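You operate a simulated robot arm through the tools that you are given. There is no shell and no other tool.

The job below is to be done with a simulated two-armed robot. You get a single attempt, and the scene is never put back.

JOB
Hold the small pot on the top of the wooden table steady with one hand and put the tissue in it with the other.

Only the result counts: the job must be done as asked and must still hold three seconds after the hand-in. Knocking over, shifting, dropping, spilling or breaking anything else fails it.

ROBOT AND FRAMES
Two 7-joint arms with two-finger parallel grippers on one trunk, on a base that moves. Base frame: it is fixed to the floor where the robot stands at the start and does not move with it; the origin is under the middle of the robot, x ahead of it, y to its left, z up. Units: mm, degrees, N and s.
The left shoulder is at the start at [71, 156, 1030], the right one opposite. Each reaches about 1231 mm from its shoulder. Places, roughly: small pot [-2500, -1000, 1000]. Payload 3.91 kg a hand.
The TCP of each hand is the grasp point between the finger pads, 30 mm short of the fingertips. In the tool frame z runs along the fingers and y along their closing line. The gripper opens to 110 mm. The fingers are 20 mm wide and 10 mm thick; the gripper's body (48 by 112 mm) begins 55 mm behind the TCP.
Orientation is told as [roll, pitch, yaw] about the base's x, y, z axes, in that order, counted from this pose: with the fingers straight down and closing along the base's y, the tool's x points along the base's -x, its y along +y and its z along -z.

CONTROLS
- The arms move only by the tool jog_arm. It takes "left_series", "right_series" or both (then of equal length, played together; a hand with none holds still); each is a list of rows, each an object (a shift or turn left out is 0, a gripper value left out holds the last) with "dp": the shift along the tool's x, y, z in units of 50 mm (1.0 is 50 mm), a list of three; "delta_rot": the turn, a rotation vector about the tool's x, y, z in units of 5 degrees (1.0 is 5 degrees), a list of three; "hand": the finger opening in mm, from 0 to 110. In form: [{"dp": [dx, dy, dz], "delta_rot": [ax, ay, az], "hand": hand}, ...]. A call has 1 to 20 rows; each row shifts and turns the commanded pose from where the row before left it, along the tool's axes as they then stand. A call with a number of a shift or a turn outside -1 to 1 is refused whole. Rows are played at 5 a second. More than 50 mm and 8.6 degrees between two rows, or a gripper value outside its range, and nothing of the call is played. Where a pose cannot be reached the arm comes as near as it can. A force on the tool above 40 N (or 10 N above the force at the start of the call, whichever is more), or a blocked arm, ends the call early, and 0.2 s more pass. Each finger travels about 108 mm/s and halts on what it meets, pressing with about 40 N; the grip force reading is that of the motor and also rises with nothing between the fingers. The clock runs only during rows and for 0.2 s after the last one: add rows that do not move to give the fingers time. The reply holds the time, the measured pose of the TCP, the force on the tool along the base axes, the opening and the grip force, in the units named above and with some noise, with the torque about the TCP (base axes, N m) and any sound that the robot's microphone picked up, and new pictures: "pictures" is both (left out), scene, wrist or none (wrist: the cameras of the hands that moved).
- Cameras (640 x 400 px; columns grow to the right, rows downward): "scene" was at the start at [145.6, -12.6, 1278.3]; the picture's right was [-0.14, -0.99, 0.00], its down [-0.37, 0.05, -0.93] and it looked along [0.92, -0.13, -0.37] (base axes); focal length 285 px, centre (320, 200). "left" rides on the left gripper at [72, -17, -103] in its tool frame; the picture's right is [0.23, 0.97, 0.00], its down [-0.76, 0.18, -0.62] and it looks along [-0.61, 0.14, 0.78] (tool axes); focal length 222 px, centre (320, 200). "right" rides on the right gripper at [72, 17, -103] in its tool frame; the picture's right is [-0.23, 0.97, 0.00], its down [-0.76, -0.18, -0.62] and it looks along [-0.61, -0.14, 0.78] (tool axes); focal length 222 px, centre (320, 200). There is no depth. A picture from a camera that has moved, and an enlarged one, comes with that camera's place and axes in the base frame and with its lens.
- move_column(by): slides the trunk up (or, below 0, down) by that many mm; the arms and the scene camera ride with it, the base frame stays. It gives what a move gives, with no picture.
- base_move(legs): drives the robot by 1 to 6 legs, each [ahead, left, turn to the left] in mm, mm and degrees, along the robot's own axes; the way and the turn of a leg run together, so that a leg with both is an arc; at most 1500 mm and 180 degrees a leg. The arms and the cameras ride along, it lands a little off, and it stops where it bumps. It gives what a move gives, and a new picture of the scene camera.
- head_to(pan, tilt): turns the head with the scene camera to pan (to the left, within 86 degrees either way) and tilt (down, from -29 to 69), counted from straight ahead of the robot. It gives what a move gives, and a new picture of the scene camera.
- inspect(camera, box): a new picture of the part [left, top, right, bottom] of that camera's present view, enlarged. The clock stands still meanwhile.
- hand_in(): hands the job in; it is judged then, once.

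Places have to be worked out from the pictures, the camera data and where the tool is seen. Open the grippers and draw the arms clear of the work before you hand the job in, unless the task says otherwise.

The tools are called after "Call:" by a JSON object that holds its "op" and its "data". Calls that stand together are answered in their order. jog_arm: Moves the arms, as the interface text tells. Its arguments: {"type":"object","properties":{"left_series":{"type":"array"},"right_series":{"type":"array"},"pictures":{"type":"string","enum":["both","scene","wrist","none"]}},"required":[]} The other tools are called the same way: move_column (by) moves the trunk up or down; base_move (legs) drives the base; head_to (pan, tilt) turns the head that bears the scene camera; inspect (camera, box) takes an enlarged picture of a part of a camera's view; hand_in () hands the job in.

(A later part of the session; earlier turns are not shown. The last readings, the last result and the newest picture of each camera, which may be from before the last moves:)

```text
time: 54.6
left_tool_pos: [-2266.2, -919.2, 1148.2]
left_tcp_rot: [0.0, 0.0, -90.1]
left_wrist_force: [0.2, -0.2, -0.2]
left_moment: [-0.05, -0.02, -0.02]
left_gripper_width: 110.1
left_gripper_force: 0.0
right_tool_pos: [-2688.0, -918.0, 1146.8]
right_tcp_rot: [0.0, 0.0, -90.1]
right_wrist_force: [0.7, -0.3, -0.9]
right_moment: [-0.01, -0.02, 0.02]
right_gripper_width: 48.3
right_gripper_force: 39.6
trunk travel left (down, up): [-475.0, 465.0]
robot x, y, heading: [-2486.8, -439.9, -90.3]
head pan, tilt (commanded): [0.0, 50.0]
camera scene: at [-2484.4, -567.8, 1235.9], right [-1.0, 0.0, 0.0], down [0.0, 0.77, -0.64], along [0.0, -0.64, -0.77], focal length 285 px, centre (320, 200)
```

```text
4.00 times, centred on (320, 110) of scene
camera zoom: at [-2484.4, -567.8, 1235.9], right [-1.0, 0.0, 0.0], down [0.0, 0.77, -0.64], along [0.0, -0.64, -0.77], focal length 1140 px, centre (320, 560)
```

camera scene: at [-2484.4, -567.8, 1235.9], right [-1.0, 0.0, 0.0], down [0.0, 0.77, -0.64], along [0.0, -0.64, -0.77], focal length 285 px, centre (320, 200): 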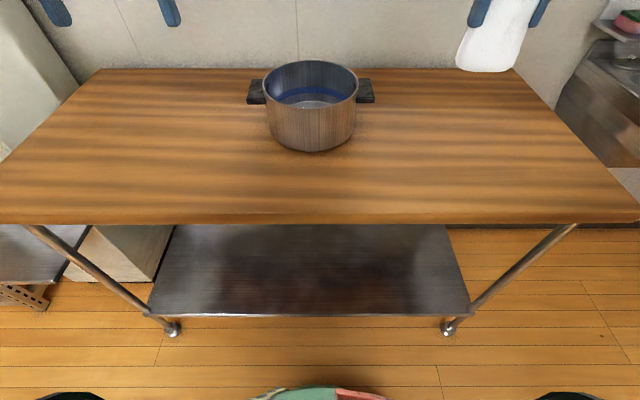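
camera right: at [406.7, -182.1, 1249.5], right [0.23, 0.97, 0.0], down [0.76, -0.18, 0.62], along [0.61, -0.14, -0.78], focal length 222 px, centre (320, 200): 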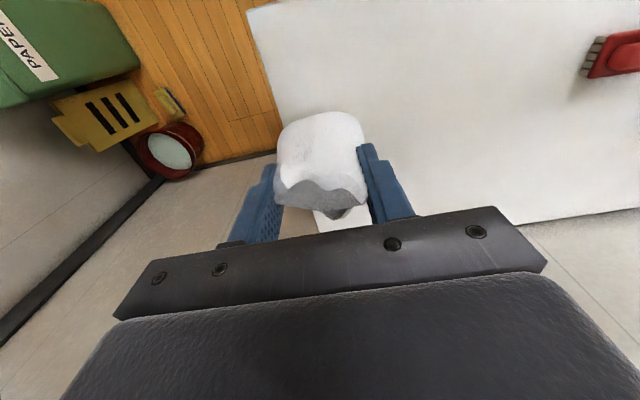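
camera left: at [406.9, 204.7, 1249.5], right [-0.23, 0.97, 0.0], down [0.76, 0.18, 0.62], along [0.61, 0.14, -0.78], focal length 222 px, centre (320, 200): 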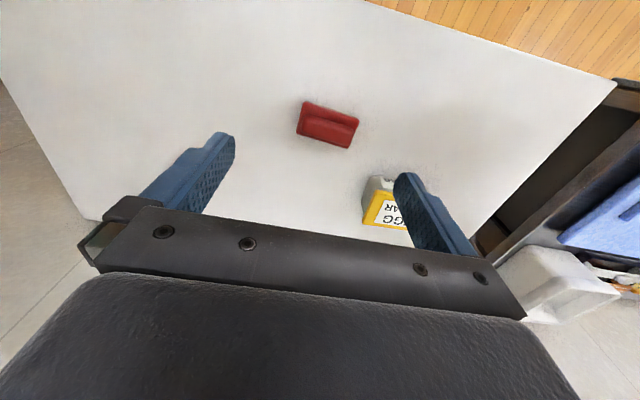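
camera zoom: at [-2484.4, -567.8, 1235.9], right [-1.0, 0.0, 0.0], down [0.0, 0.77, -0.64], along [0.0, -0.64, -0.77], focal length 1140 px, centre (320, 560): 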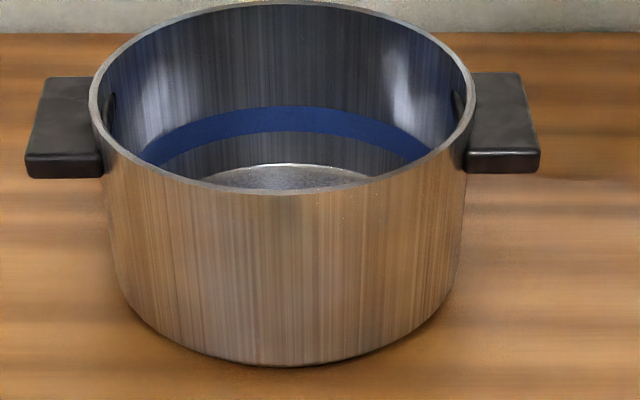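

The pot is empty with a metal floor and a blue line on its wall. I judge the rim centre at [-2467, -1100, 956], radius 91, and the left handle as a block x -2380..-2344, y -1134..-1061, z 931..943. I turn the left hand 90° about its finger axis so it closes along base y, with its camera on the outer side.

Call:
{"op": "jog_arm", "data": {"left_series": [{"delta_rot": [0, 0, 1], "hand": 110}, {"delta_rot": [0, 0, 1]}, {"delta_rot": [0, 0, 1]}, {"delta_rot": [0, 0, 1]}, {"delta_rot": [0, 0, 1]}, {"delta_rot": [0, 0, 1]}, {"delta_rot": [0, 0, 1]}, {"delta_rot": [0, 0, 1]}, {"delta_rot": [0, 0, 1]}, {"delta_rot": [0, 0, 1]}, {"delta_rot": [0, 0, 1]}, {"delta_rot": [0, 0, 1]}, {"delta_rot": [0, 0, 1]}, {"delta_rot": [0, 0, 1]}, {"delta_rot": [0, 0, 1]}, {"delta_rot": [0, 0, 1]}, {"delta_rot": [0, 0, 1]}, {"delta_rot": [0, 0, 1]}, {}], "pictures": "both"}}

```text
time: 58.6
left_tool_pos: [-2267.1, -918.1, 1148.0]
left_tcp_rot: [0.0, 0.0, 179.8]
left_wrist_force: [-0.1, 0.4, 0.0]
left_moment: [-0.05, 0.04, 0.0]
left_gripper_width: 109.7
left_gripper_force: 0.2
right_tool_pos: [-2686.4, -917.1, 1146.6]
right_tcp_rot: [-0.1, 0.0, -90.1]
right_wrist_force: [0.1, -0.1, -0.4]
right_moment: [0.0, 0.0, -0.01]
right_gripper_width: 48.8
right_gripper_force: 39.7
trunk travel left (down, up): [-475.0, 465.0]
robot x, y, heading: [-2486.8, -438.2, -89.9]
head pan, tilt (commanded): [0.0, 50.0]
camera scene: at [-2484.3, -567.5, 1235.9], right [-1.0, 0.0, 0.0], down [0.0, 0.77, -0.64], along [0.0, -0.64, -0.77], focal length 285 px, centre (320, 200)
camera left: at [-2196.0, -901.5, 1250.4], right [0.22, -0.97, 0.0], down [-0.76, -0.18, 0.62], along [-0.61, -0.14, -0.78], focal length 222 px, centre (320, 200)
```

scene: 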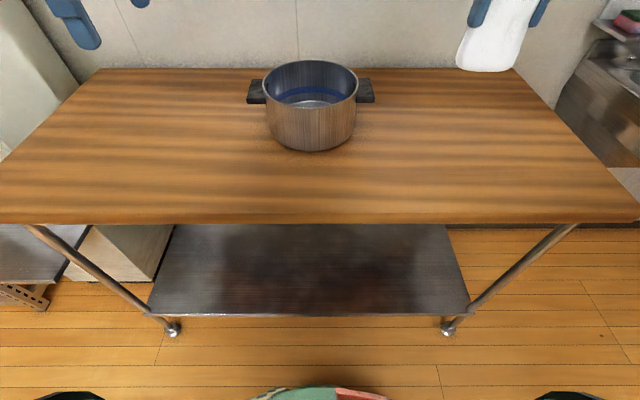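
left: 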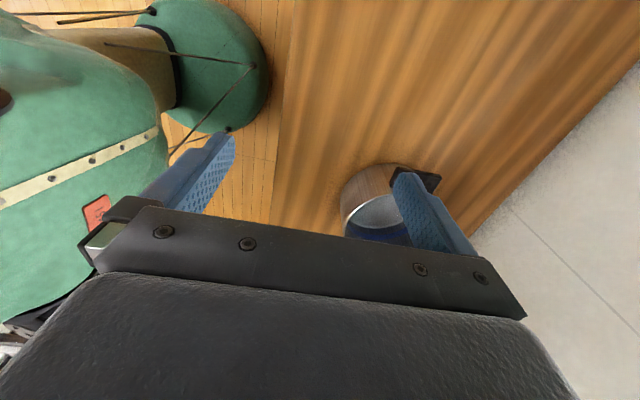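

The left hand now has its closing line along base y, with no offset in place. I move it above the left handle, at TCP about [-2359, -1098, 1040], well above the rim.

Call:
{"op": "jog_arm", "data": {"left_series": [{"dp": [-0.307, 0.6, 0]}, {"dp": [-0.307, 0.6, 0]}, {"dp": [-0.307, 0.6, 0]}, {"dp": [-0.307, 0.6, 0]}, {"dp": [-0.307, 0.6, 0]}, {"dp": [-0.307, 0.6, 0]}, {"dp": [0, 0, 0.72]}, {"dp": [0, 0, 0.72]}, {"dp": [0, 0, 0.72]}, {}], "pictures": "both"}}

Call:
{"op": "inspect", "data": {"camera": "scene", "box": [200, 0, 400, 125]}}

```text
time: 60.8
left_tool_pos: [-2359.7, -1100.7, 1040.2]
left_tcp_rot: [0.0, 0.0, 179.9]
left_wrist_force: [0.4, 0.8, 1.0]
left_moment: [-0.03, -0.05, 0.0]
left_gripper_width: 110.1
left_gripper_force: 0.0
right_tool_pos: [-2688.3, -916.9, 1147.4]
right_tcp_rot: [0.1, 0.0, -90.0]
right_wrist_force: [-0.3, -0.1, -1.2]
right_moment: [-0.01, -0.03, 0.01]
right_gripper_width: 48.6
right_gripper_force: 39.8
trunk travel left (down, up): [-475.0, 465.0]
robot x, y, heading: [-2488.0, -439.9, -90.1]
head pan, tilt (commanded): [0.0, 50.0]
camera scene: at [-2484.9, -567.3, 1236.0], right [-1.0, 0.0, 0.0], down [0.0, 0.77, -0.64], along [0.0, -0.64, -0.77], focal length 285 px, centre (320, 200)
camera left: at [-2287.4, -1082.9, 1142.5], right [0.23, -0.97, 0.0], down [-0.76, -0.18, 0.62], along [-0.61, -0.14, -0.78], focal length 222 px, centre (320, 200)
```

scene: 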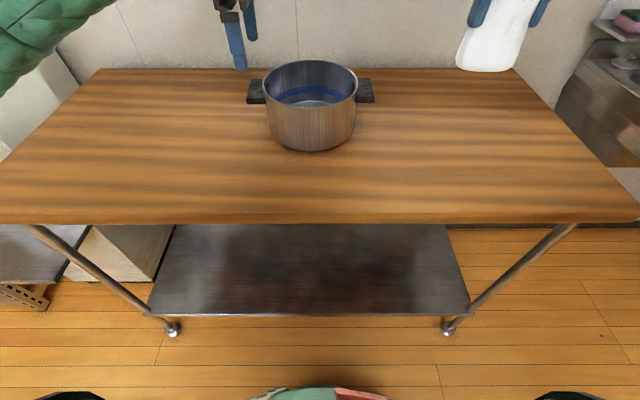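
left: 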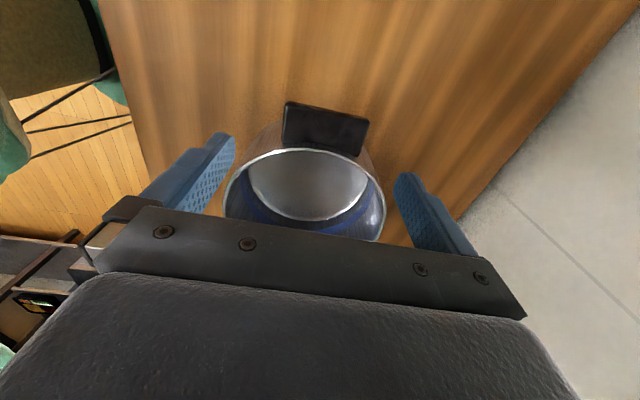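

```text
3.20 times, centred on (300, 62) of scene
camera zoom: at [-2484.9, -567.3, 1236.0], right [-1.0, 0.0, 0.0], down [0.0, 0.77, -0.64], along [0.0, -0.64, -0.77], focal length 912 px, centre (384, 640)
```

zoom: 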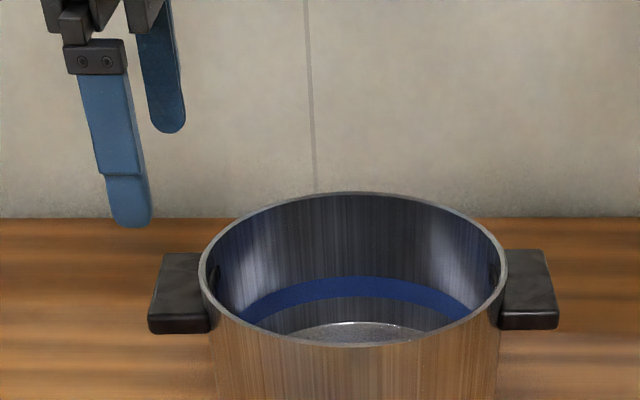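

In the wrist view the handle's outer edge runs from about y -1067 to -1139, so the hand is centred on it in y. I go down 60 mm, shifting 3 mm toward the pot, and check finger clearance just above the handle.

Call:
{"op": "jog_arm", "data": {"left_series": [{"dp": [-0.06, 0, 0.4]}, {"dp": [0, 0, 0.4]}, {"dp": [0, 0, 0.4]}, {}], "pictures": "both"}}

Call:
{"op": "inspect", "data": {"camera": "scene", "box": [200, 0, 400, 125]}}

Call:
{"op": "inspect", "data": {"camera": "left", "box": [180, 60, 460, 235]}}

```text
time: 61.8
left_tool_pos: [-2362.6, -1098.8, 981.0]
left_tcp_rot: [0.0, -0.1, 179.8]
left_wrist_force: [-0.2, 0.2, -0.5]
left_moment: [-0.01, -0.01, 0.04]
left_gripper_width: 110.0
left_gripper_force: 0.1
right_tool_pos: [-2687.7, -920.1, 1146.7]
right_tcp_rot: [-0.1, 0.0, -90.1]
right_wrist_force: [0.4, 0.0, 0.4]
right_moment: [0.01, 0.03, -0.01]
right_gripper_width: 48.7
right_gripper_force: 39.6
trunk travel left (down, up): [-475.0, 465.0]
robot x, y, heading: [-2488.5, -441.4, -90.1]
head pan, tilt (commanded): [0.0, 50.0]
camera scene: at [-2484.5, -567.4, 1235.9], right [-1.0, 0.0, 0.0], down [0.0, 0.77, -0.64], along [0.0, -0.64, -0.77], focal length 285 px, centre (320, 200)
camera left: at [-2290.5, -1082.1, 1083.0], right [0.23, -0.97, 0.0], down [-0.76, -0.18, 0.62], along [-0.61, -0.14, -0.78], focal length 222 px, centre (320, 200)
```

scene: 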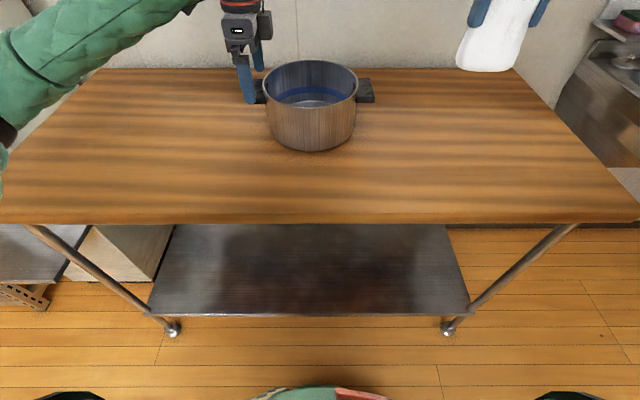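
left: 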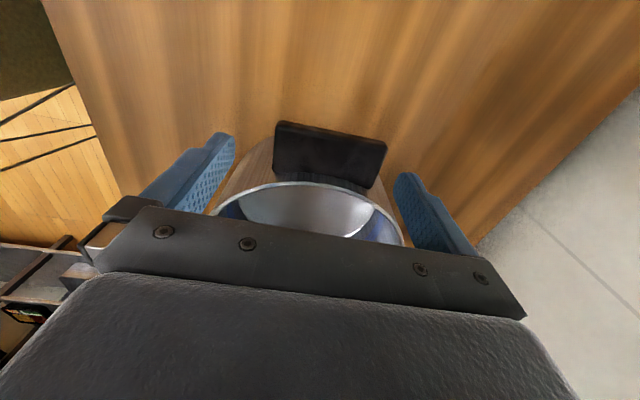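

```text
3.20 times, centred on (300, 62) of scene
camera zoom: at [-2484.5, -567.4, 1235.9], right [-1.0, 0.0, 0.0], down [0.0, 0.77, -0.64], along [0.0, -0.64, -0.77], focal length 912 px, centre (384, 640)
```

zoom: 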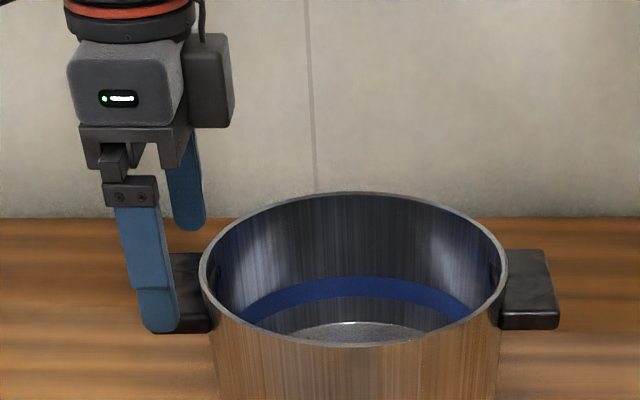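

```text
2.29 times, centred on (320, 148) of left
camera zoom: at [-2290.5, -1082.1, 1083.0], right [0.23, -0.97, 0.0], down [-0.76, -0.18, 0.62], along [-0.61, -0.14, -0.78], focal length 508 px, centre (320, 320)
```

zoom: 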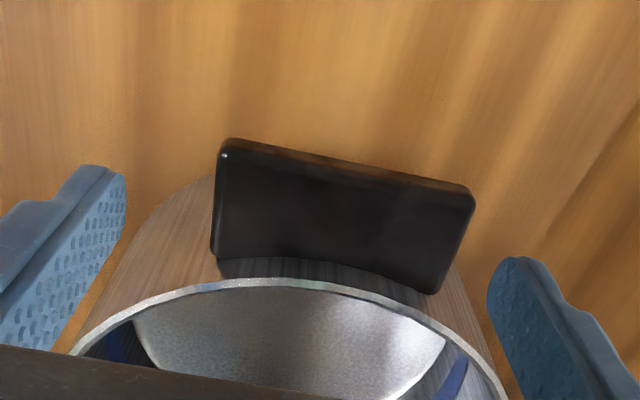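

The wrist view puts the handle at y -1067 to -1140 with a turn of about 1.8°, and the hand about 4 mm off centre in y. I correct both and lower to TCP z ≈ 937, so the pads straddle the handle without touching.

Call:
{"op": "jog_arm", "data": {"left_series": [{"dp": [0, 0.08, 0], "delta_rot": [0, 0, -0.35]}, {"dp": [0, 0, 0.3]}, {"dp": [0, 0, 0.3]}, {"dp": [0, 0, 0.28]}, {}], "pictures": "both"}}

Call:
{"op": "inspect", "data": {"camera": "scene", "box": [200, 0, 400, 125]}}

Call:
{"op": "inspect", "data": {"camera": "left", "box": [180, 60, 460, 235]}}

```text
time: 63.0
left_tool_pos: [-2363.9, -1103.0, 934.7]
left_tcp_rot: [0.0, 0.0, -178.4]
left_wrist_force: [0.5, 0.8, 0.4]
left_moment: [0.02, 0.0, 0.0]
left_gripper_width: 110.0
left_gripper_force: 0.0
right_tool_pos: [-2687.3, -917.3, 1146.3]
right_tcp_rot: [0.0, 0.1, -90.1]
right_wrist_force: [-0.5, 0.6, -0.2]
right_moment: [-0.02, 0.02, 0.0]
right_gripper_width: 48.7
right_gripper_force: 40.4
trunk travel left (down, up): [-475.0, 465.0]
robot x, y, heading: [-2489.3, -438.2, -89.9]
head pan, tilt (commanded): [0.0, 50.0]
camera scene: at [-2484.5, -567.5, 1235.9], right [-1.0, 0.0, 0.0], down [0.0, 0.77, -0.64], along [0.0, -0.64, -0.77], focal length 285 px, centre (320, 200)
camera left: at [-2292.7, -1084.1, 1037.5], right [0.25, -0.97, 0.0], down [-0.76, -0.2, 0.62], along [-0.6, -0.16, -0.78], focal length 222 px, centre (320, 200)
```

scene: 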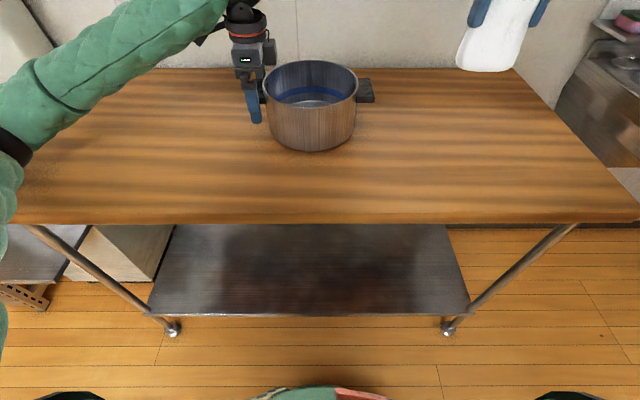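
left: 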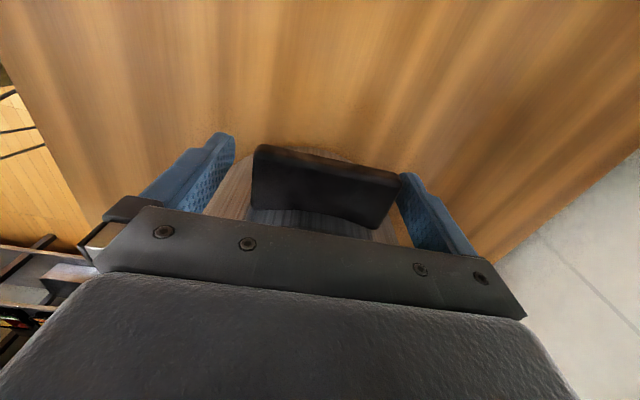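

```text
3.20 times, centred on (300, 62) of scene
camera zoom: at [-2484.5, -567.5, 1235.9], right [-1.0, 0.0, 0.0], down [0.0, 0.77, -0.64], along [0.0, -0.64, -0.77], focal length 912 px, centre (384, 640)
```

zoom: 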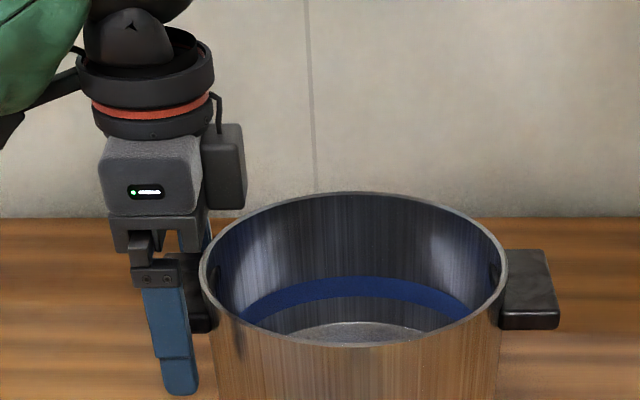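

```text
2.29 times, centred on (320, 148) of left
camera zoom: at [-2292.7, -1084.1, 1037.5], right [0.25, -0.97, 0.0], down [-0.76, -0.2, 0.62], along [-0.6, -0.16, -0.78], focal length 508 px, centre (320, 320)
```

zoom: 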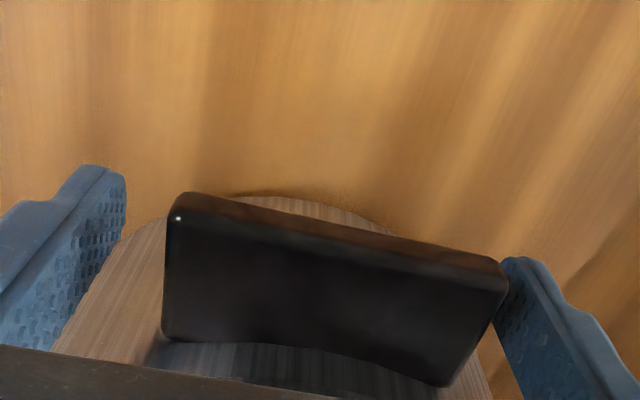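

The fingers straddle the handle nearly symmetrically (handle centre y ≈ -1104, hand ≈ -1103.5). I close to just above the handle's width and watch the force.

Call:
{"op": "jog_arm", "data": {"left_series": [{"hand": 90}, {"hand": 82}, {"hand": 78}, {}, {}], "pictures": "wrist"}}

Call:
{"op": "inspect", "data": {"camera": "left", "box": [180, 60, 460, 235]}}

```text
time: 64.2
left_tool_pos: [-2363.9, -1103.7, 935.8]
left_tcp_rot: [0.0, 0.0, -178.3]
left_wrist_force: [0.9, -0.4, 1.5]
left_moment: [-0.07, -0.09, 0.14]
left_gripper_width: 79.8
left_gripper_force: 39.5
right_tool_pos: [-2687.9, -918.6, 1146.0]
right_tcp_rot: [0.0, -0.1, -90.1]
right_wrist_force: [0.2, 0.8, -0.3]
right_moment: [-0.02, 0.0, 0.02]
right_gripper_width: 48.5
right_gripper_force: 40.1
trunk travel left (down, up): [-475.0, 465.0]
robot x, y, heading: [-2485.6, -444.8, -89.8]
head pan, tilt (commanded): [0.0, 50.0]
camera left: at [-2292.6, -1084.4, 1037.5], right [0.26, -0.97, 0.0], down [-0.76, -0.2, 0.62], along [-0.6, -0.16, -0.78], focal length 222 px, centre (320, 200)
```

left: 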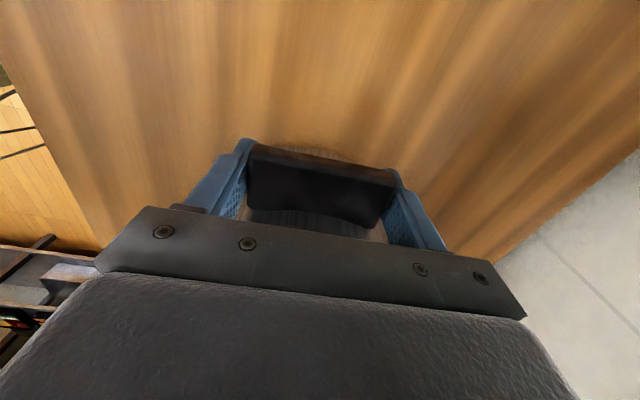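

```text
2.29 times, centred on (320, 148) of left
camera zoom: at [-2292.6, -1084.4, 1037.5], right [0.26, -0.97, 0.0], down [-0.76, -0.2, 0.62], along [-0.6, -0.16, -0.78], focal length 508 px, centre (320, 320)
```

zoom: 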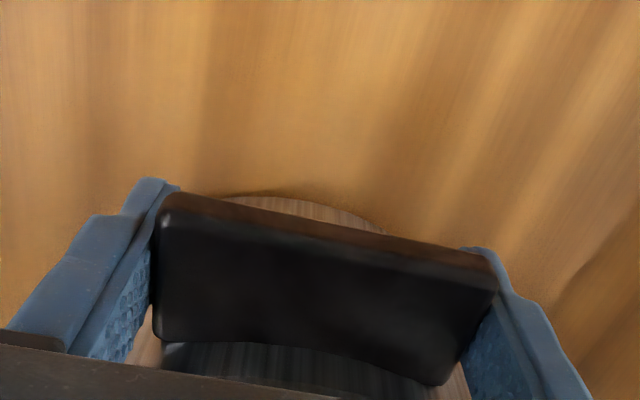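

The left hand now clamps the handle (79.8 mm, 39.5 N) with hardly any side force, so the pot is held and moved less than 2 mm. I bring the right hand with the tissue forward beside the pot, high up, and check the gap between the two wrists.

Call:
{"op": "jog_arm", "data": {"right_series": [{"dp": [-0.732, 0.472, 0.108]}, {"dp": [-0.732, 0.472, 0.108]}, {"dp": [-0.732, 0.472, 0.108]}, {"dp": [-0.732, 0.472, 0.108]}, {"dp": [-0.732, 0.472, 0.108]}, {}], "pictures": "both"}}

Call:
{"op": "head_to", "data": {"pan": 0, "tilt": 25}}

```text
time: 65.6
left_tool_pos: [-2366.0, -1103.5, 934.3]
left_tcp_rot: [0.0, 0.0, -178.4]
left_wrist_force: [-2.8, 1.7, 2.2]
left_moment: [-0.02, -0.13, -0.07]
left_gripper_width: 79.8
left_gripper_force: 39.9
right_tool_pos: [-2567.1, -1097.4, 1120.4]
right_tcp_rot: [0.0, 0.1, -90.2]
right_wrist_force: [0.0, -0.3, -0.2]
right_moment: [0.02, -0.03, 0.01]
right_gripper_width: 48.4
right_gripper_force: 40.3
trunk travel left (down, up): [-475.0, 465.0]
robot x, y, heading: [-2486.8, -438.8, -90.4]
head pan, tilt (commanded): [0.0, 50.0]
camera scene: at [-2484.6, -567.7, 1235.8], right [-1.0, 0.0, 0.0], down [0.0, 0.77, -0.64], along [0.0, -0.64, -0.77], focal length 285 px, centre (320, 200)
camera right: at [-2551.1, -1025.8, 1224.5], right [0.97, -0.23, 0.0], down [-0.18, -0.76, 0.62], along [-0.14, -0.61, -0.78], focal length 222 px, centre (320, 200)
```

scene: 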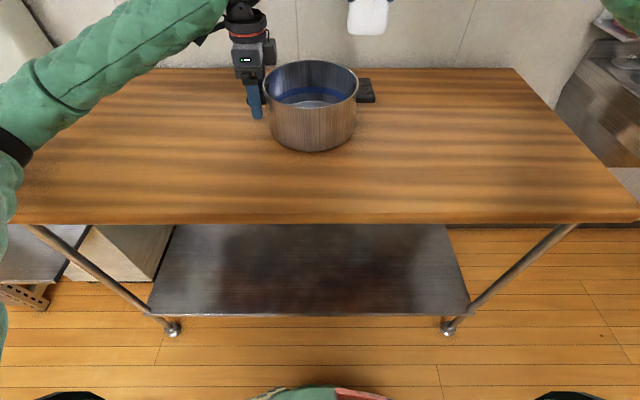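
right: 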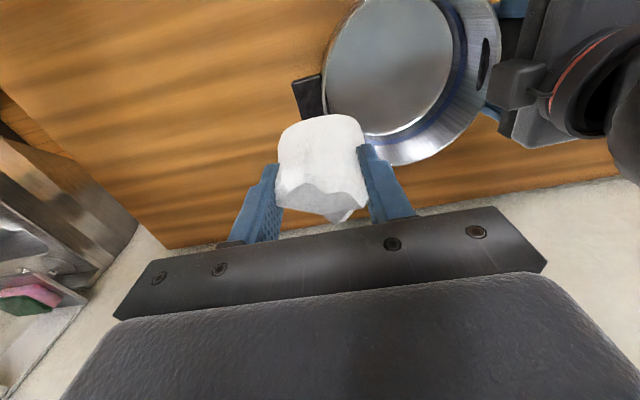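

```text
time: 66.5
left_tool_pos: [-2364.3, -1104.8, 934.8]
left_tcp_rot: [0.0, 0.1, -178.3]
left_wrist_force: [-1.6, 1.1, 0.1]
left_moment: [-0.1, 0.15, -0.08]
left_gripper_width: 79.9
left_gripper_force: 39.7
right_tool_pos: [-2567.6, -1098.6, 1121.1]
right_tcp_rot: [0.0, 0.1, -90.1]
right_wrist_force: [0.1, -0.3, 0.1]
right_moment: [0.01, 0.02, 0.01]
right_gripper_width: 48.6
right_gripper_force: 39.8
trunk travel left (down, up): [-475.0, 465.0]
robot x, y, heading: [-2488.4, -436.2, -90.0]
head pan, tilt (commanded): [0.0, 25.0]
camera scene: at [-2484.5, -582.8, 1273.3], right [-1.0, 0.0, 0.0], down [0.0, 0.42, -0.91], along [0.0, -0.91, -0.42], focal length 285 px, centre (320, 200)
```

scene: 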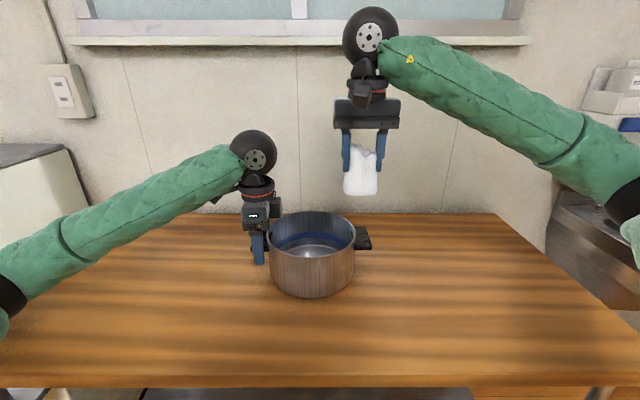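

Both wrists are well apart in height and the predicted gap between them when lowered is over 20 mm if I place the tissue slightly right of the pot's centre (x ≈ -2488). I move over the pot and lower to TCP z ≈ 1060, with the tissue still above the rim.

Call:
{"op": "jog_arm", "data": {"right_series": [{"dp": [-0.06, 0.53, 0]}, {"dp": [-0.06, 0.53, 0]}, {"dp": [0, 0.53, 0]}, {"dp": [0, 0, 0.4]}, {"dp": [0, 0, 0.4]}, {"dp": [0, 0, 0.4]}, {}], "pictures": "both"}}

Call:
{"op": "inspect", "data": {"camera": "scene", "box": [200, 80, 440, 300]}}

Call:
{"op": "inspect", "data": {"camera": "right", "box": [160, 0, 480, 230]}}

```text
time: 68.1
left_tool_pos: [-2363.5, -1103.9, 935.1]
left_tcp_rot: [0.0, 0.1, -178.4]
left_wrist_force: [-0.5, 0.7, 1.2]
left_moment: [-0.06, -0.1, 0.03]
left_gripper_width: 79.5
left_gripper_force: 40.2
right_tool_pos: [-2491.2, -1106.8, 1058.2]
right_tcp_rot: [0.0, 0.0, -90.1]
right_wrist_force: [-0.1, 0.3, 0.0]
right_moment: [0.0, 0.03, -0.02]
right_gripper_width: 48.4
right_gripper_force: 39.9
trunk travel left (down, up): [-475.0, 465.0]
robot x, y, heading: [-2486.1, -442.7, -90.3]
head pan, tilt (commanded): [0.0, 25.0]
camera scene: at [-2484.4, -582.8, 1273.4], right [-1.0, 0.0, 0.0], down [0.0, 0.42, -0.91], along [0.0, -0.91, -0.42], focal length 285 px, centre (320, 200)
camera right: at [-2473.7, -1033.9, 1161.9], right [0.97, -0.23, 0.0], down [-0.18, -0.76, 0.62], along [-0.14, -0.61, -0.78], focal length 222 px, centre (320, 200)
```

scene: 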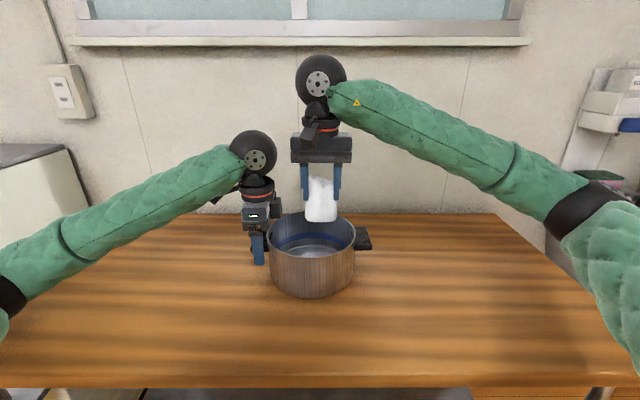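
right: 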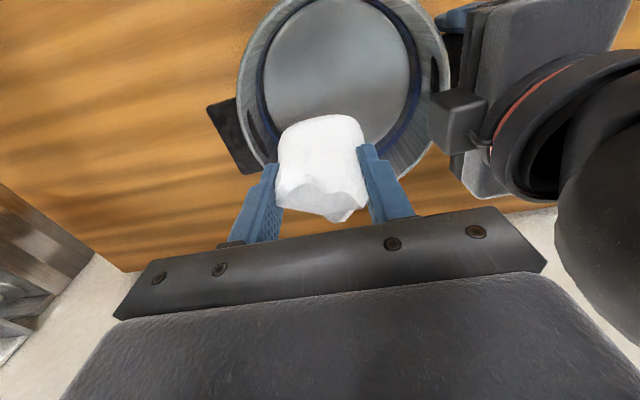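

```text
1.82 times, centred on (320, 190) of scene
camera zoom: at [-2484.4, -582.8, 1273.4], right [-1.0, 0.0, 0.0], down [0.0, 0.42, -0.91], along [0.0, -0.91, -0.42], focal length 518 px, centre (320, 218)
```

zoom: 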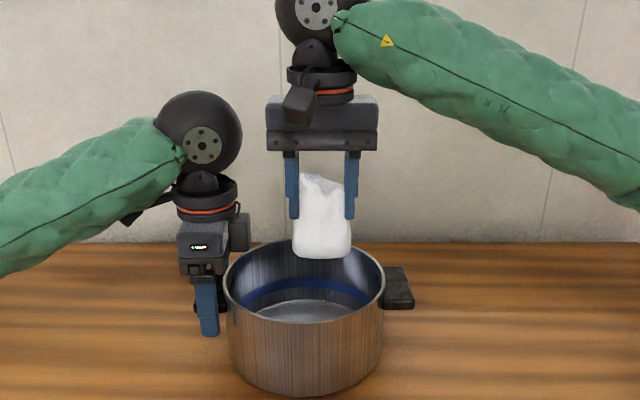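

```text
1.74 times, centred on (320, 115) of right
camera zoom: at [-2473.7, -1033.9, 1161.9], right [0.97, -0.23, 0.0], down [-0.18, -0.76, 0.62], along [-0.14, -0.61, -0.78], focal length 386 px, centre (320, 348)
```

zoom: 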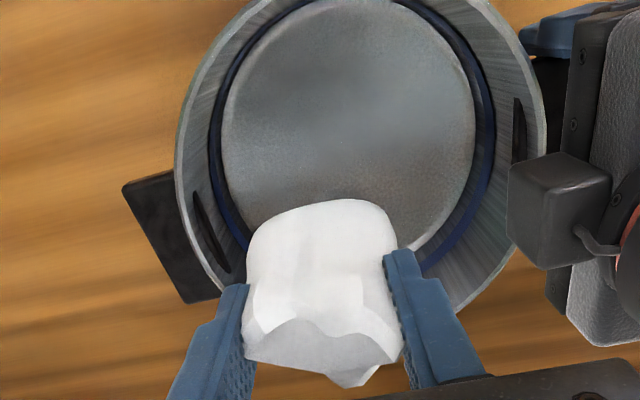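

Both cameras agree on the pot centre near [-2468, -1104]; the tissue is over the opening with about 20 mm clearance to the left hand. I lower it 84 mm so its bottom goes below the rim, and watch the forces.

Call:
{"op": "jog_arm", "data": {"right_series": [{"dp": [0, 0, 0.42]}, {"dp": [0, 0, 0.42]}, {"dp": [0, 0, 0.42]}, {"dp": [0, 0, 0.42]}, {}], "pictures": "both"}}

Call:
{"op": "inspect", "data": {"camera": "scene", "box": [200, 80, 440, 300]}}

```text
time: 69.3
left_tool_pos: [-2364.5, -1104.0, 935.2]
left_tcp_rot: [0.1, 0.1, -178.4]
left_wrist_force: [0.5, 0.0, 0.5]
left_moment: [0.01, -0.25, -0.08]
left_gripper_width: 80.0
left_gripper_force: 39.9
right_tool_pos: [-2489.6, -1107.4, 977.7]
right_tcp_rot: [-0.1, 0.1, -90.1]
right_wrist_force: [-0.4, 0.2, 0.2]
right_moment: [-0.05, -0.02, 0.0]
right_gripper_width: 48.4
right_gripper_force: 40.0
trunk travel left (down, up): [-475.0, 465.0]
robot x, y, heading: [-2487.3, -440.7, -90.0]
head pan, tilt (commanded): [0.0, 25.0]
camera scene: at [-2484.4, -582.8, 1273.4], right [-1.0, 0.0, 0.0], down [0.0, 0.42, -0.91], along [0.0, -0.91, -0.42], focal length 285 px, centre (320, 200)
camera right: at [-2473.2, -1034.6, 1080.2], right [0.97, -0.23, 0.0], down [-0.18, -0.76, 0.62], along [-0.14, -0.61, -0.78], focal length 222 px, centre (320, 200)
```

scene: 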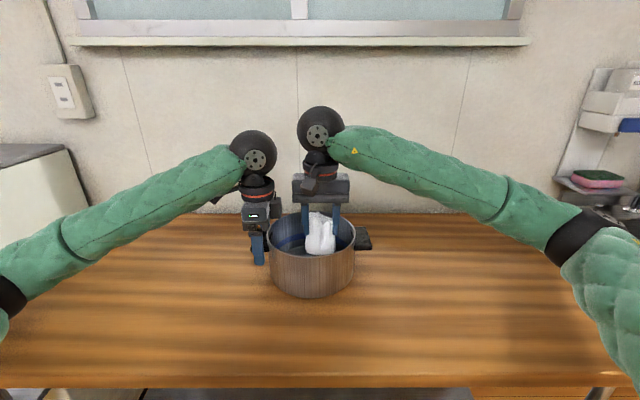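
right: 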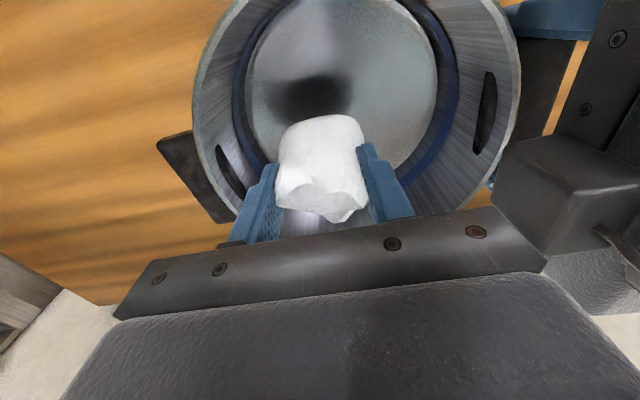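

```text
1.82 times, centred on (320, 190) of scene
camera zoom: at [-2484.4, -582.8, 1273.4], right [-1.0, 0.0, 0.0], down [0.0, 0.42, -0.91], along [0.0, -0.91, -0.42], focal length 518 px, centre (320, 218)
```

zoom: 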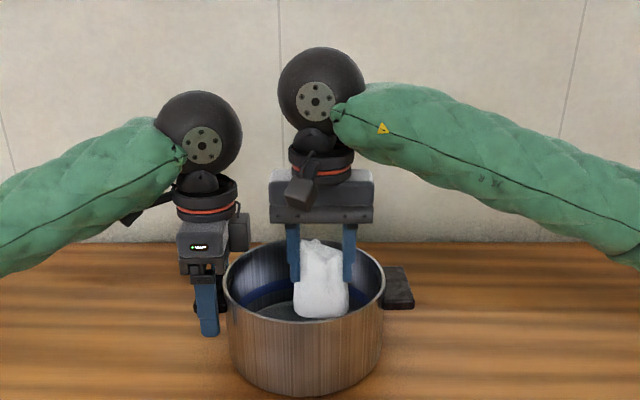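

Tissue bottom is now below the rim, with no contact force on either hand and the left hand's grip steady. I lower another 38 mm slowly to just above the floor of the pot.

Call:
{"op": "jog_arm", "data": {"right_series": [{"dp": [0, 0, 0.2]}, {"dp": [0, 0, 0.2]}, {"dp": [0, 0, 0.2]}, {"dp": [0, 0, 0.16]}, {}], "pictures": "both"}}

Call:
{"op": "inspect", "data": {"camera": "scene", "box": [200, 80, 440, 300]}}

```text
time: 70.5
left_tool_pos: [-2364.2, -1103.7, 935.4]
left_tcp_rot: [0.1, 0.0, -178.4]
left_wrist_force: [0.5, -0.4, 1.4]
left_moment: [0.04, -0.14, 0.02]
left_gripper_width: 79.8
left_gripper_force: 40.3
right_tool_pos: [-2490.7, -1108.5, 935.7]
right_tcp_rot: [0.0, 0.1, -90.1]
right_wrist_force: [-0.5, 0.5, 0.5]
right_moment: [-0.01, 0.03, -0.02]
right_gripper_width: 48.6
right_gripper_force: 39.8
trunk travel left (down, up): [-475.0, 465.0]
robot x, y, heading: [-2485.2, -437.8, -90.1]
head pan, tilt (commanded): [0.0, 25.0]
camera scene: at [-2484.4, -582.9, 1273.4], right [-1.0, 0.0, 0.0], down [0.0, 0.42, -0.91], along [0.0, -0.91, -0.42], focal length 285 px, centre (320, 200)
camera right: at [-2474.0, -1035.1, 1040.3], right [0.97, -0.23, 0.0], down [-0.18, -0.76, 0.62], along [-0.14, -0.61, -0.78], focal length 222 px, centre (320, 200)
```

scene: 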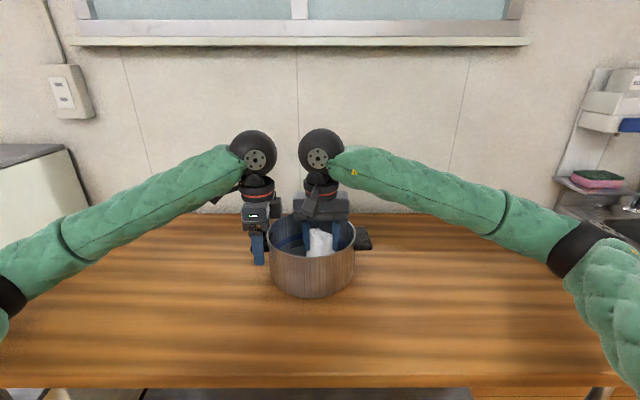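
right: 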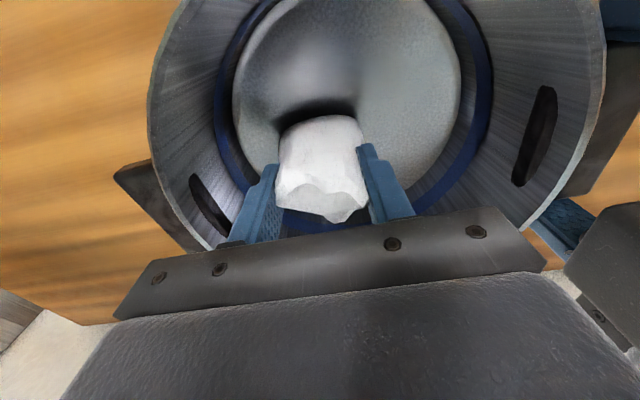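

```text
1.82 times, centred on (320, 190) of scene
camera zoom: at [-2484.4, -582.9, 1273.4], right [-1.0, 0.0, 0.0], down [0.0, 0.42, -0.91], along [0.0, -0.91, -0.42], focal length 518 px, centre (320, 218)
```

zoom: 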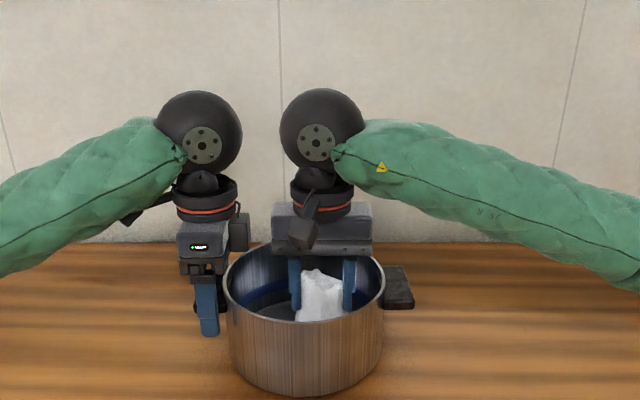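

There's no contact yet and the shadow shows the tissue bottom close to the pot floor. I lower 5 mm more in small steps to feel for the floor.

Call:
{"op": "jog_arm", "data": {"right_series": [{"dp": [0, 0, 0.03]}, {"dp": [0, 0, 0.03]}, {"dp": [0, 0, 0.04]}, {}], "pictures": "wrist"}}

```text
time: 71.5
left_tool_pos: [-2364.1, -1103.8, 935.0]
left_tcp_rot: [0.0, 0.0, -178.5]
left_wrist_force: [0.5, 0.0, 1.4]
left_moment: [-0.13, -0.06, -0.03]
left_gripper_width: 79.8
left_gripper_force: 40.4
right_tool_pos: [-2491.5, -1106.5, 931.9]
right_tcp_rot: [0.0, 0.0, -90.1]
right_wrist_force: [-0.4, -0.5, -0.2]
right_moment: [-0.01, -0.01, 0.01]
right_gripper_width: 48.7
right_gripper_force: 39.9
trunk travel left (down, up): [-475.0, 465.0]
robot x, y, heading: [-2485.5, -440.4, -90.1]
head pan, tilt (commanded): [0.0, 25.0]
camera right: at [-2474.0, -1034.5, 1035.4], right [0.97, -0.23, 0.0], down [-0.18, -0.76, 0.62], along [-0.14, -0.61, -0.78], focal length 222 px, centre (320, 200)
```

right: 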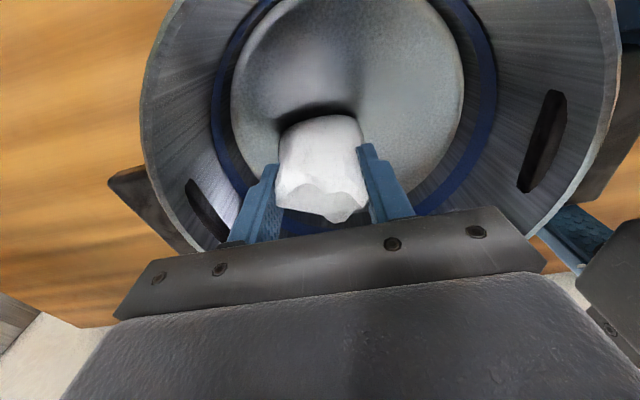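

Still no contact and the shadow is tightening. I lower another 4 mm.

Call:
{"op": "jog_arm", "data": {"right_series": [{"dp": [0, 0, 0.03]}, {"dp": [0, 0, 0.03]}, {"dp": [0, 0, 0.02]}, {}], "pictures": "wrist"}}

```text
time: 72.5
left_tool_pos: [-2364.6, -1103.6, 935.4]
left_tcp_rot: [-0.1, 0.0, -178.5]
left_wrist_force: [1.1, -0.2, 1.3]
left_moment: [-0.03, 0.03, 0.01]
left_gripper_width: 79.7
left_gripper_force: 39.7
right_tool_pos: [-2489.4, -1105.6, 928.0]
right_tcp_rot: [0.0, 0.0, -90.2]
right_wrist_force: [0.1, 1.0, -0.1]
right_moment: [-0.03, -0.01, -0.01]
right_gripper_width: 48.3
right_gripper_force: 40.0
trunk travel left (down, up): [-475.0, 465.0]
robot x, y, heading: [-2486.8, -439.8, -90.4]
head pan, tilt (commanded): [0.0, 25.0]
camera right: at [-2473.8, -1033.9, 1031.4], right [0.97, -0.23, 0.0], down [-0.18, -0.76, 0.62], along [-0.14, -0.61, -0.78], focal length 222 px, centre (320, 200)
```

right: 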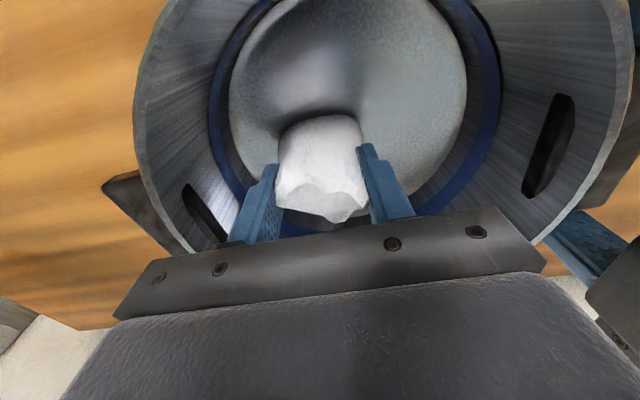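

Forces remain at noise level. I lower 3 mm more, then see whether the floor answers.

Call:
{"op": "jog_arm", "data": {"right_series": [{"dp": [0, 0, 0.03]}, {"dp": [0, 0, 0.03]}, {}], "pictures": "wrist"}}

```text
time: 73.3
left_tool_pos: [-2364.3, -1104.3, 935.5]
left_tcp_rot: [-0.1, -0.1, -178.3]
left_wrist_force: [-2.3, -6.4, -2.9]
left_moment: [-0.26, -0.09, 0.77]
left_gripper_width: 79.8
left_gripper_force: 40.0
right_tool_pos: [-2490.5, -1106.1, 926.7]
right_tcp_rot: [0.1, 0.0, -90.1]
right_wrist_force: [0.5, -1.5, 26.7]
right_moment: [-0.07, 0.0, 0.02]
right_gripper_width: 48.4
right_gripper_force: 39.5
trunk travel left (down, up): [-475.0, 465.0]
robot x, y, heading: [-2488.4, -436.0, -90.1]
head pan, tilt (commanded): [0.0, 25.0]
camera right: at [-2473.9, -1033.4, 1030.4], right [0.97, -0.23, 0.0], down [-0.18, -0.76, 0.62], along [-0.14, -0.61, -0.78], focal length 222 px, centre (320, 200)
```

right: 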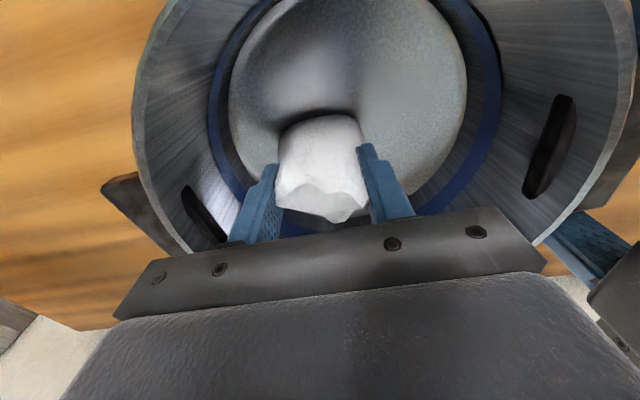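

The tissue is on the pot floor (26.7 N upward on the right hand, left hand still clamped). I ease up 2 mm to relieve the load and open the right fingers gradually to about 68 mm.

Call:
{"op": "jog_arm", "data": {"right_series": [{"dp": [0, 0, -0.02]}, {"dp": [0, 0, -0.02]}, {"hand": 52}, {"hand": 56}, {"hand": 62}, {"hand": 68}, {}, {}], "pictures": "both"}}

Call:
{"op": "inspect", "data": {"camera": "scene", "box": [200, 80, 440, 300]}}

Call:
{"op": "inspect", "data": {"camera": "right", "box": [160, 0, 480, 230]}}

```text
time: 75.1
left_tool_pos: [-2364.6, -1103.6, 936.2]
left_tcp_rot: [0.0, 0.0, -178.4]
left_wrist_force: [0.3, 2.8, -0.5]
left_moment: [0.19, 0.07, -0.22]
left_gripper_width: 79.8
left_gripper_force: 39.8
right_tool_pos: [-2491.3, -1106.3, 927.7]
right_tcp_rot: [0.1, 0.0, -90.0]
right_wrist_force: [0.1, -0.9, -0.1]
right_moment: [-0.01, 0.02, -0.01]
right_gripper_width: 68.1
right_gripper_force: 0.0
trunk travel left (down, up): [-475.0, 465.0]
robot x, y, heading: [-2490.1, -441.8, -90.3]
head pan, tilt (commanded): [0.0, 25.0]
camera scene: at [-2484.4, -582.8, 1273.4], right [-1.0, 0.0, 0.0], down [0.0, 0.42, -0.91], along [0.0, -0.91, -0.42], focal length 285 px, centre (320, 200)
camera right: at [-2473.9, -1033.8, 1031.0], right [0.97, -0.23, 0.0], down [-0.18, -0.76, 0.62], along [-0.14, -0.61, -0.78], focal length 222 px, centre (320, 200)
```

scene: 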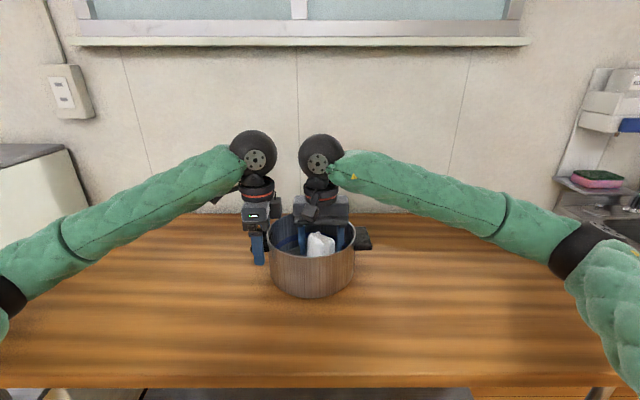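
right: 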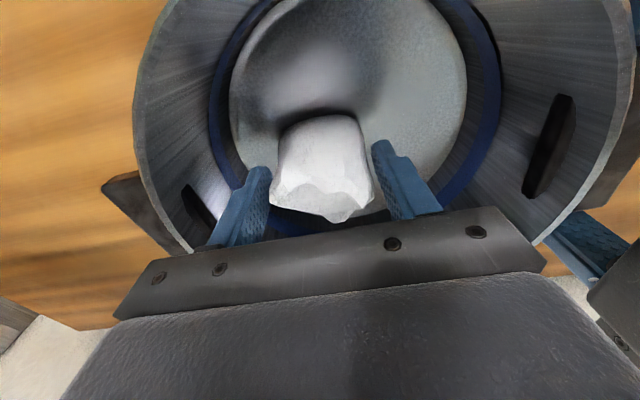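

```text
1.82 times, centred on (320, 190) of scene
camera zoom: at [-2484.4, -582.8, 1273.4], right [-1.0, 0.0, 0.0], down [0.0, 0.42, -0.91], along [0.0, -0.91, -0.42], focal length 518 px, centre (320, 218)
```

zoom: 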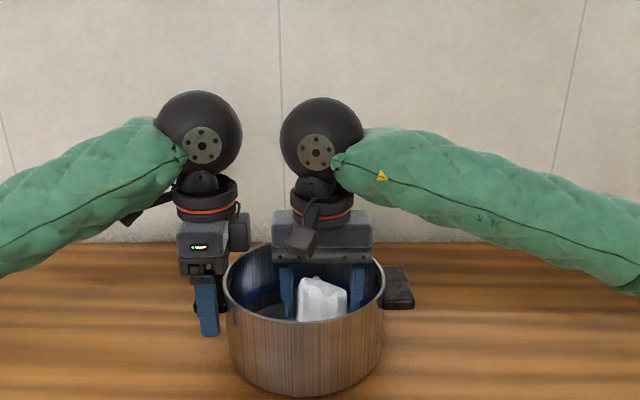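

```text
1.74 times, centred on (320, 115) of right
camera zoom: at [-2473.9, -1033.8, 1031.0], right [0.97, -0.23, 0.0], down [-0.18, -0.76, 0.62], along [-0.14, -0.61, -0.78], focal length 386 px, centre (320, 348)
```

zoom: 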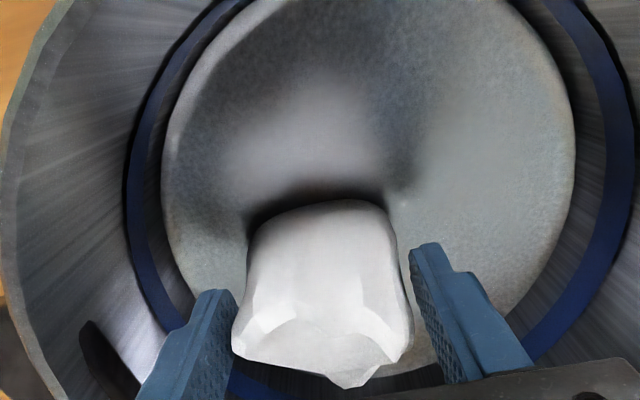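

The tissue is released and standing free on the pot floor, with both fingers off it. I open a bit wider and lift the right hand straight up, slowly at first, with the left still holding the pot.

Call:
{"op": "jog_arm", "data": {"right_series": [{"hand": 76}, {"dp": [0, 0, -0.1]}, {"dp": [0, 0, -0.2]}, {"dp": [0, 0, -0.3]}, {"dp": [0, 0, -0.4]}, {"dp": [0, 0, -0.6]}, {"dp": [0, 0, -0.7]}, {"dp": [0, 0, -0.8]}, {"dp": [0, 0, -0.8]}, {}], "pictures": "both"}}

Call:
{"op": "inspect", "data": {"camera": "scene", "box": [200, 80, 440, 300]}}

```text
time: 77.3
left_tool_pos: [-2364.1, -1104.1, 935.1]
left_tcp_rot: [-0.1, 0.0, -178.3]
left_wrist_force: [-1.0, -1.7, 0.8]
left_moment: [0.17, -0.03, -0.06]
left_gripper_width: 79.8
left_gripper_force: 40.5
right_tool_pos: [-2491.2, -1108.2, 1123.2]
right_tcp_rot: [0.0, 0.0, -90.1]
right_wrist_force: [-0.2, 0.1, 0.3]
right_moment: [-0.01, -0.02, 0.01]
right_gripper_width: 76.1
right_gripper_force: 0.1
trunk travel left (down, up): [-475.0, 465.0]
robot x, y, heading: [-2486.7, -443.1, -89.9]
head pan, tilt (commanded): [0.0, 25.0]
camera scene: at [-2484.4, -582.9, 1273.3], right [-1.0, 0.0, 0.0], down [0.0, 0.42, -0.91], along [0.0, -0.91, -0.42], focal length 285 px, centre (320, 200)
camera right: at [-2474.9, -1035.3, 1226.8], right [0.97, -0.23, 0.0], down [-0.18, -0.76, 0.62], along [-0.14, -0.61, -0.78], focal length 222 px, centre (320, 200)
```

scene: 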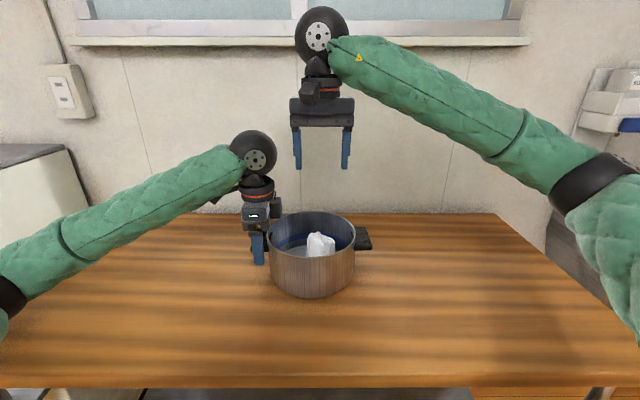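
right: 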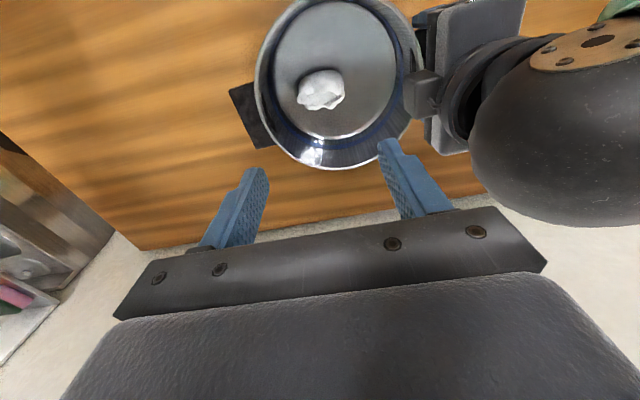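

```text
1.82 times, centred on (320, 190) of scene
camera zoom: at [-2484.4, -582.9, 1273.3], right [-1.0, 0.0, 0.0], down [0.0, 0.42, -0.91], along [0.0, -0.91, -0.42], focal length 518 px, centre (320, 218)
```

zoom: 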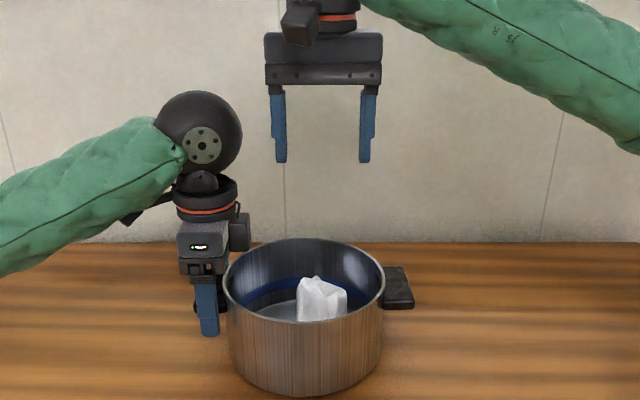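

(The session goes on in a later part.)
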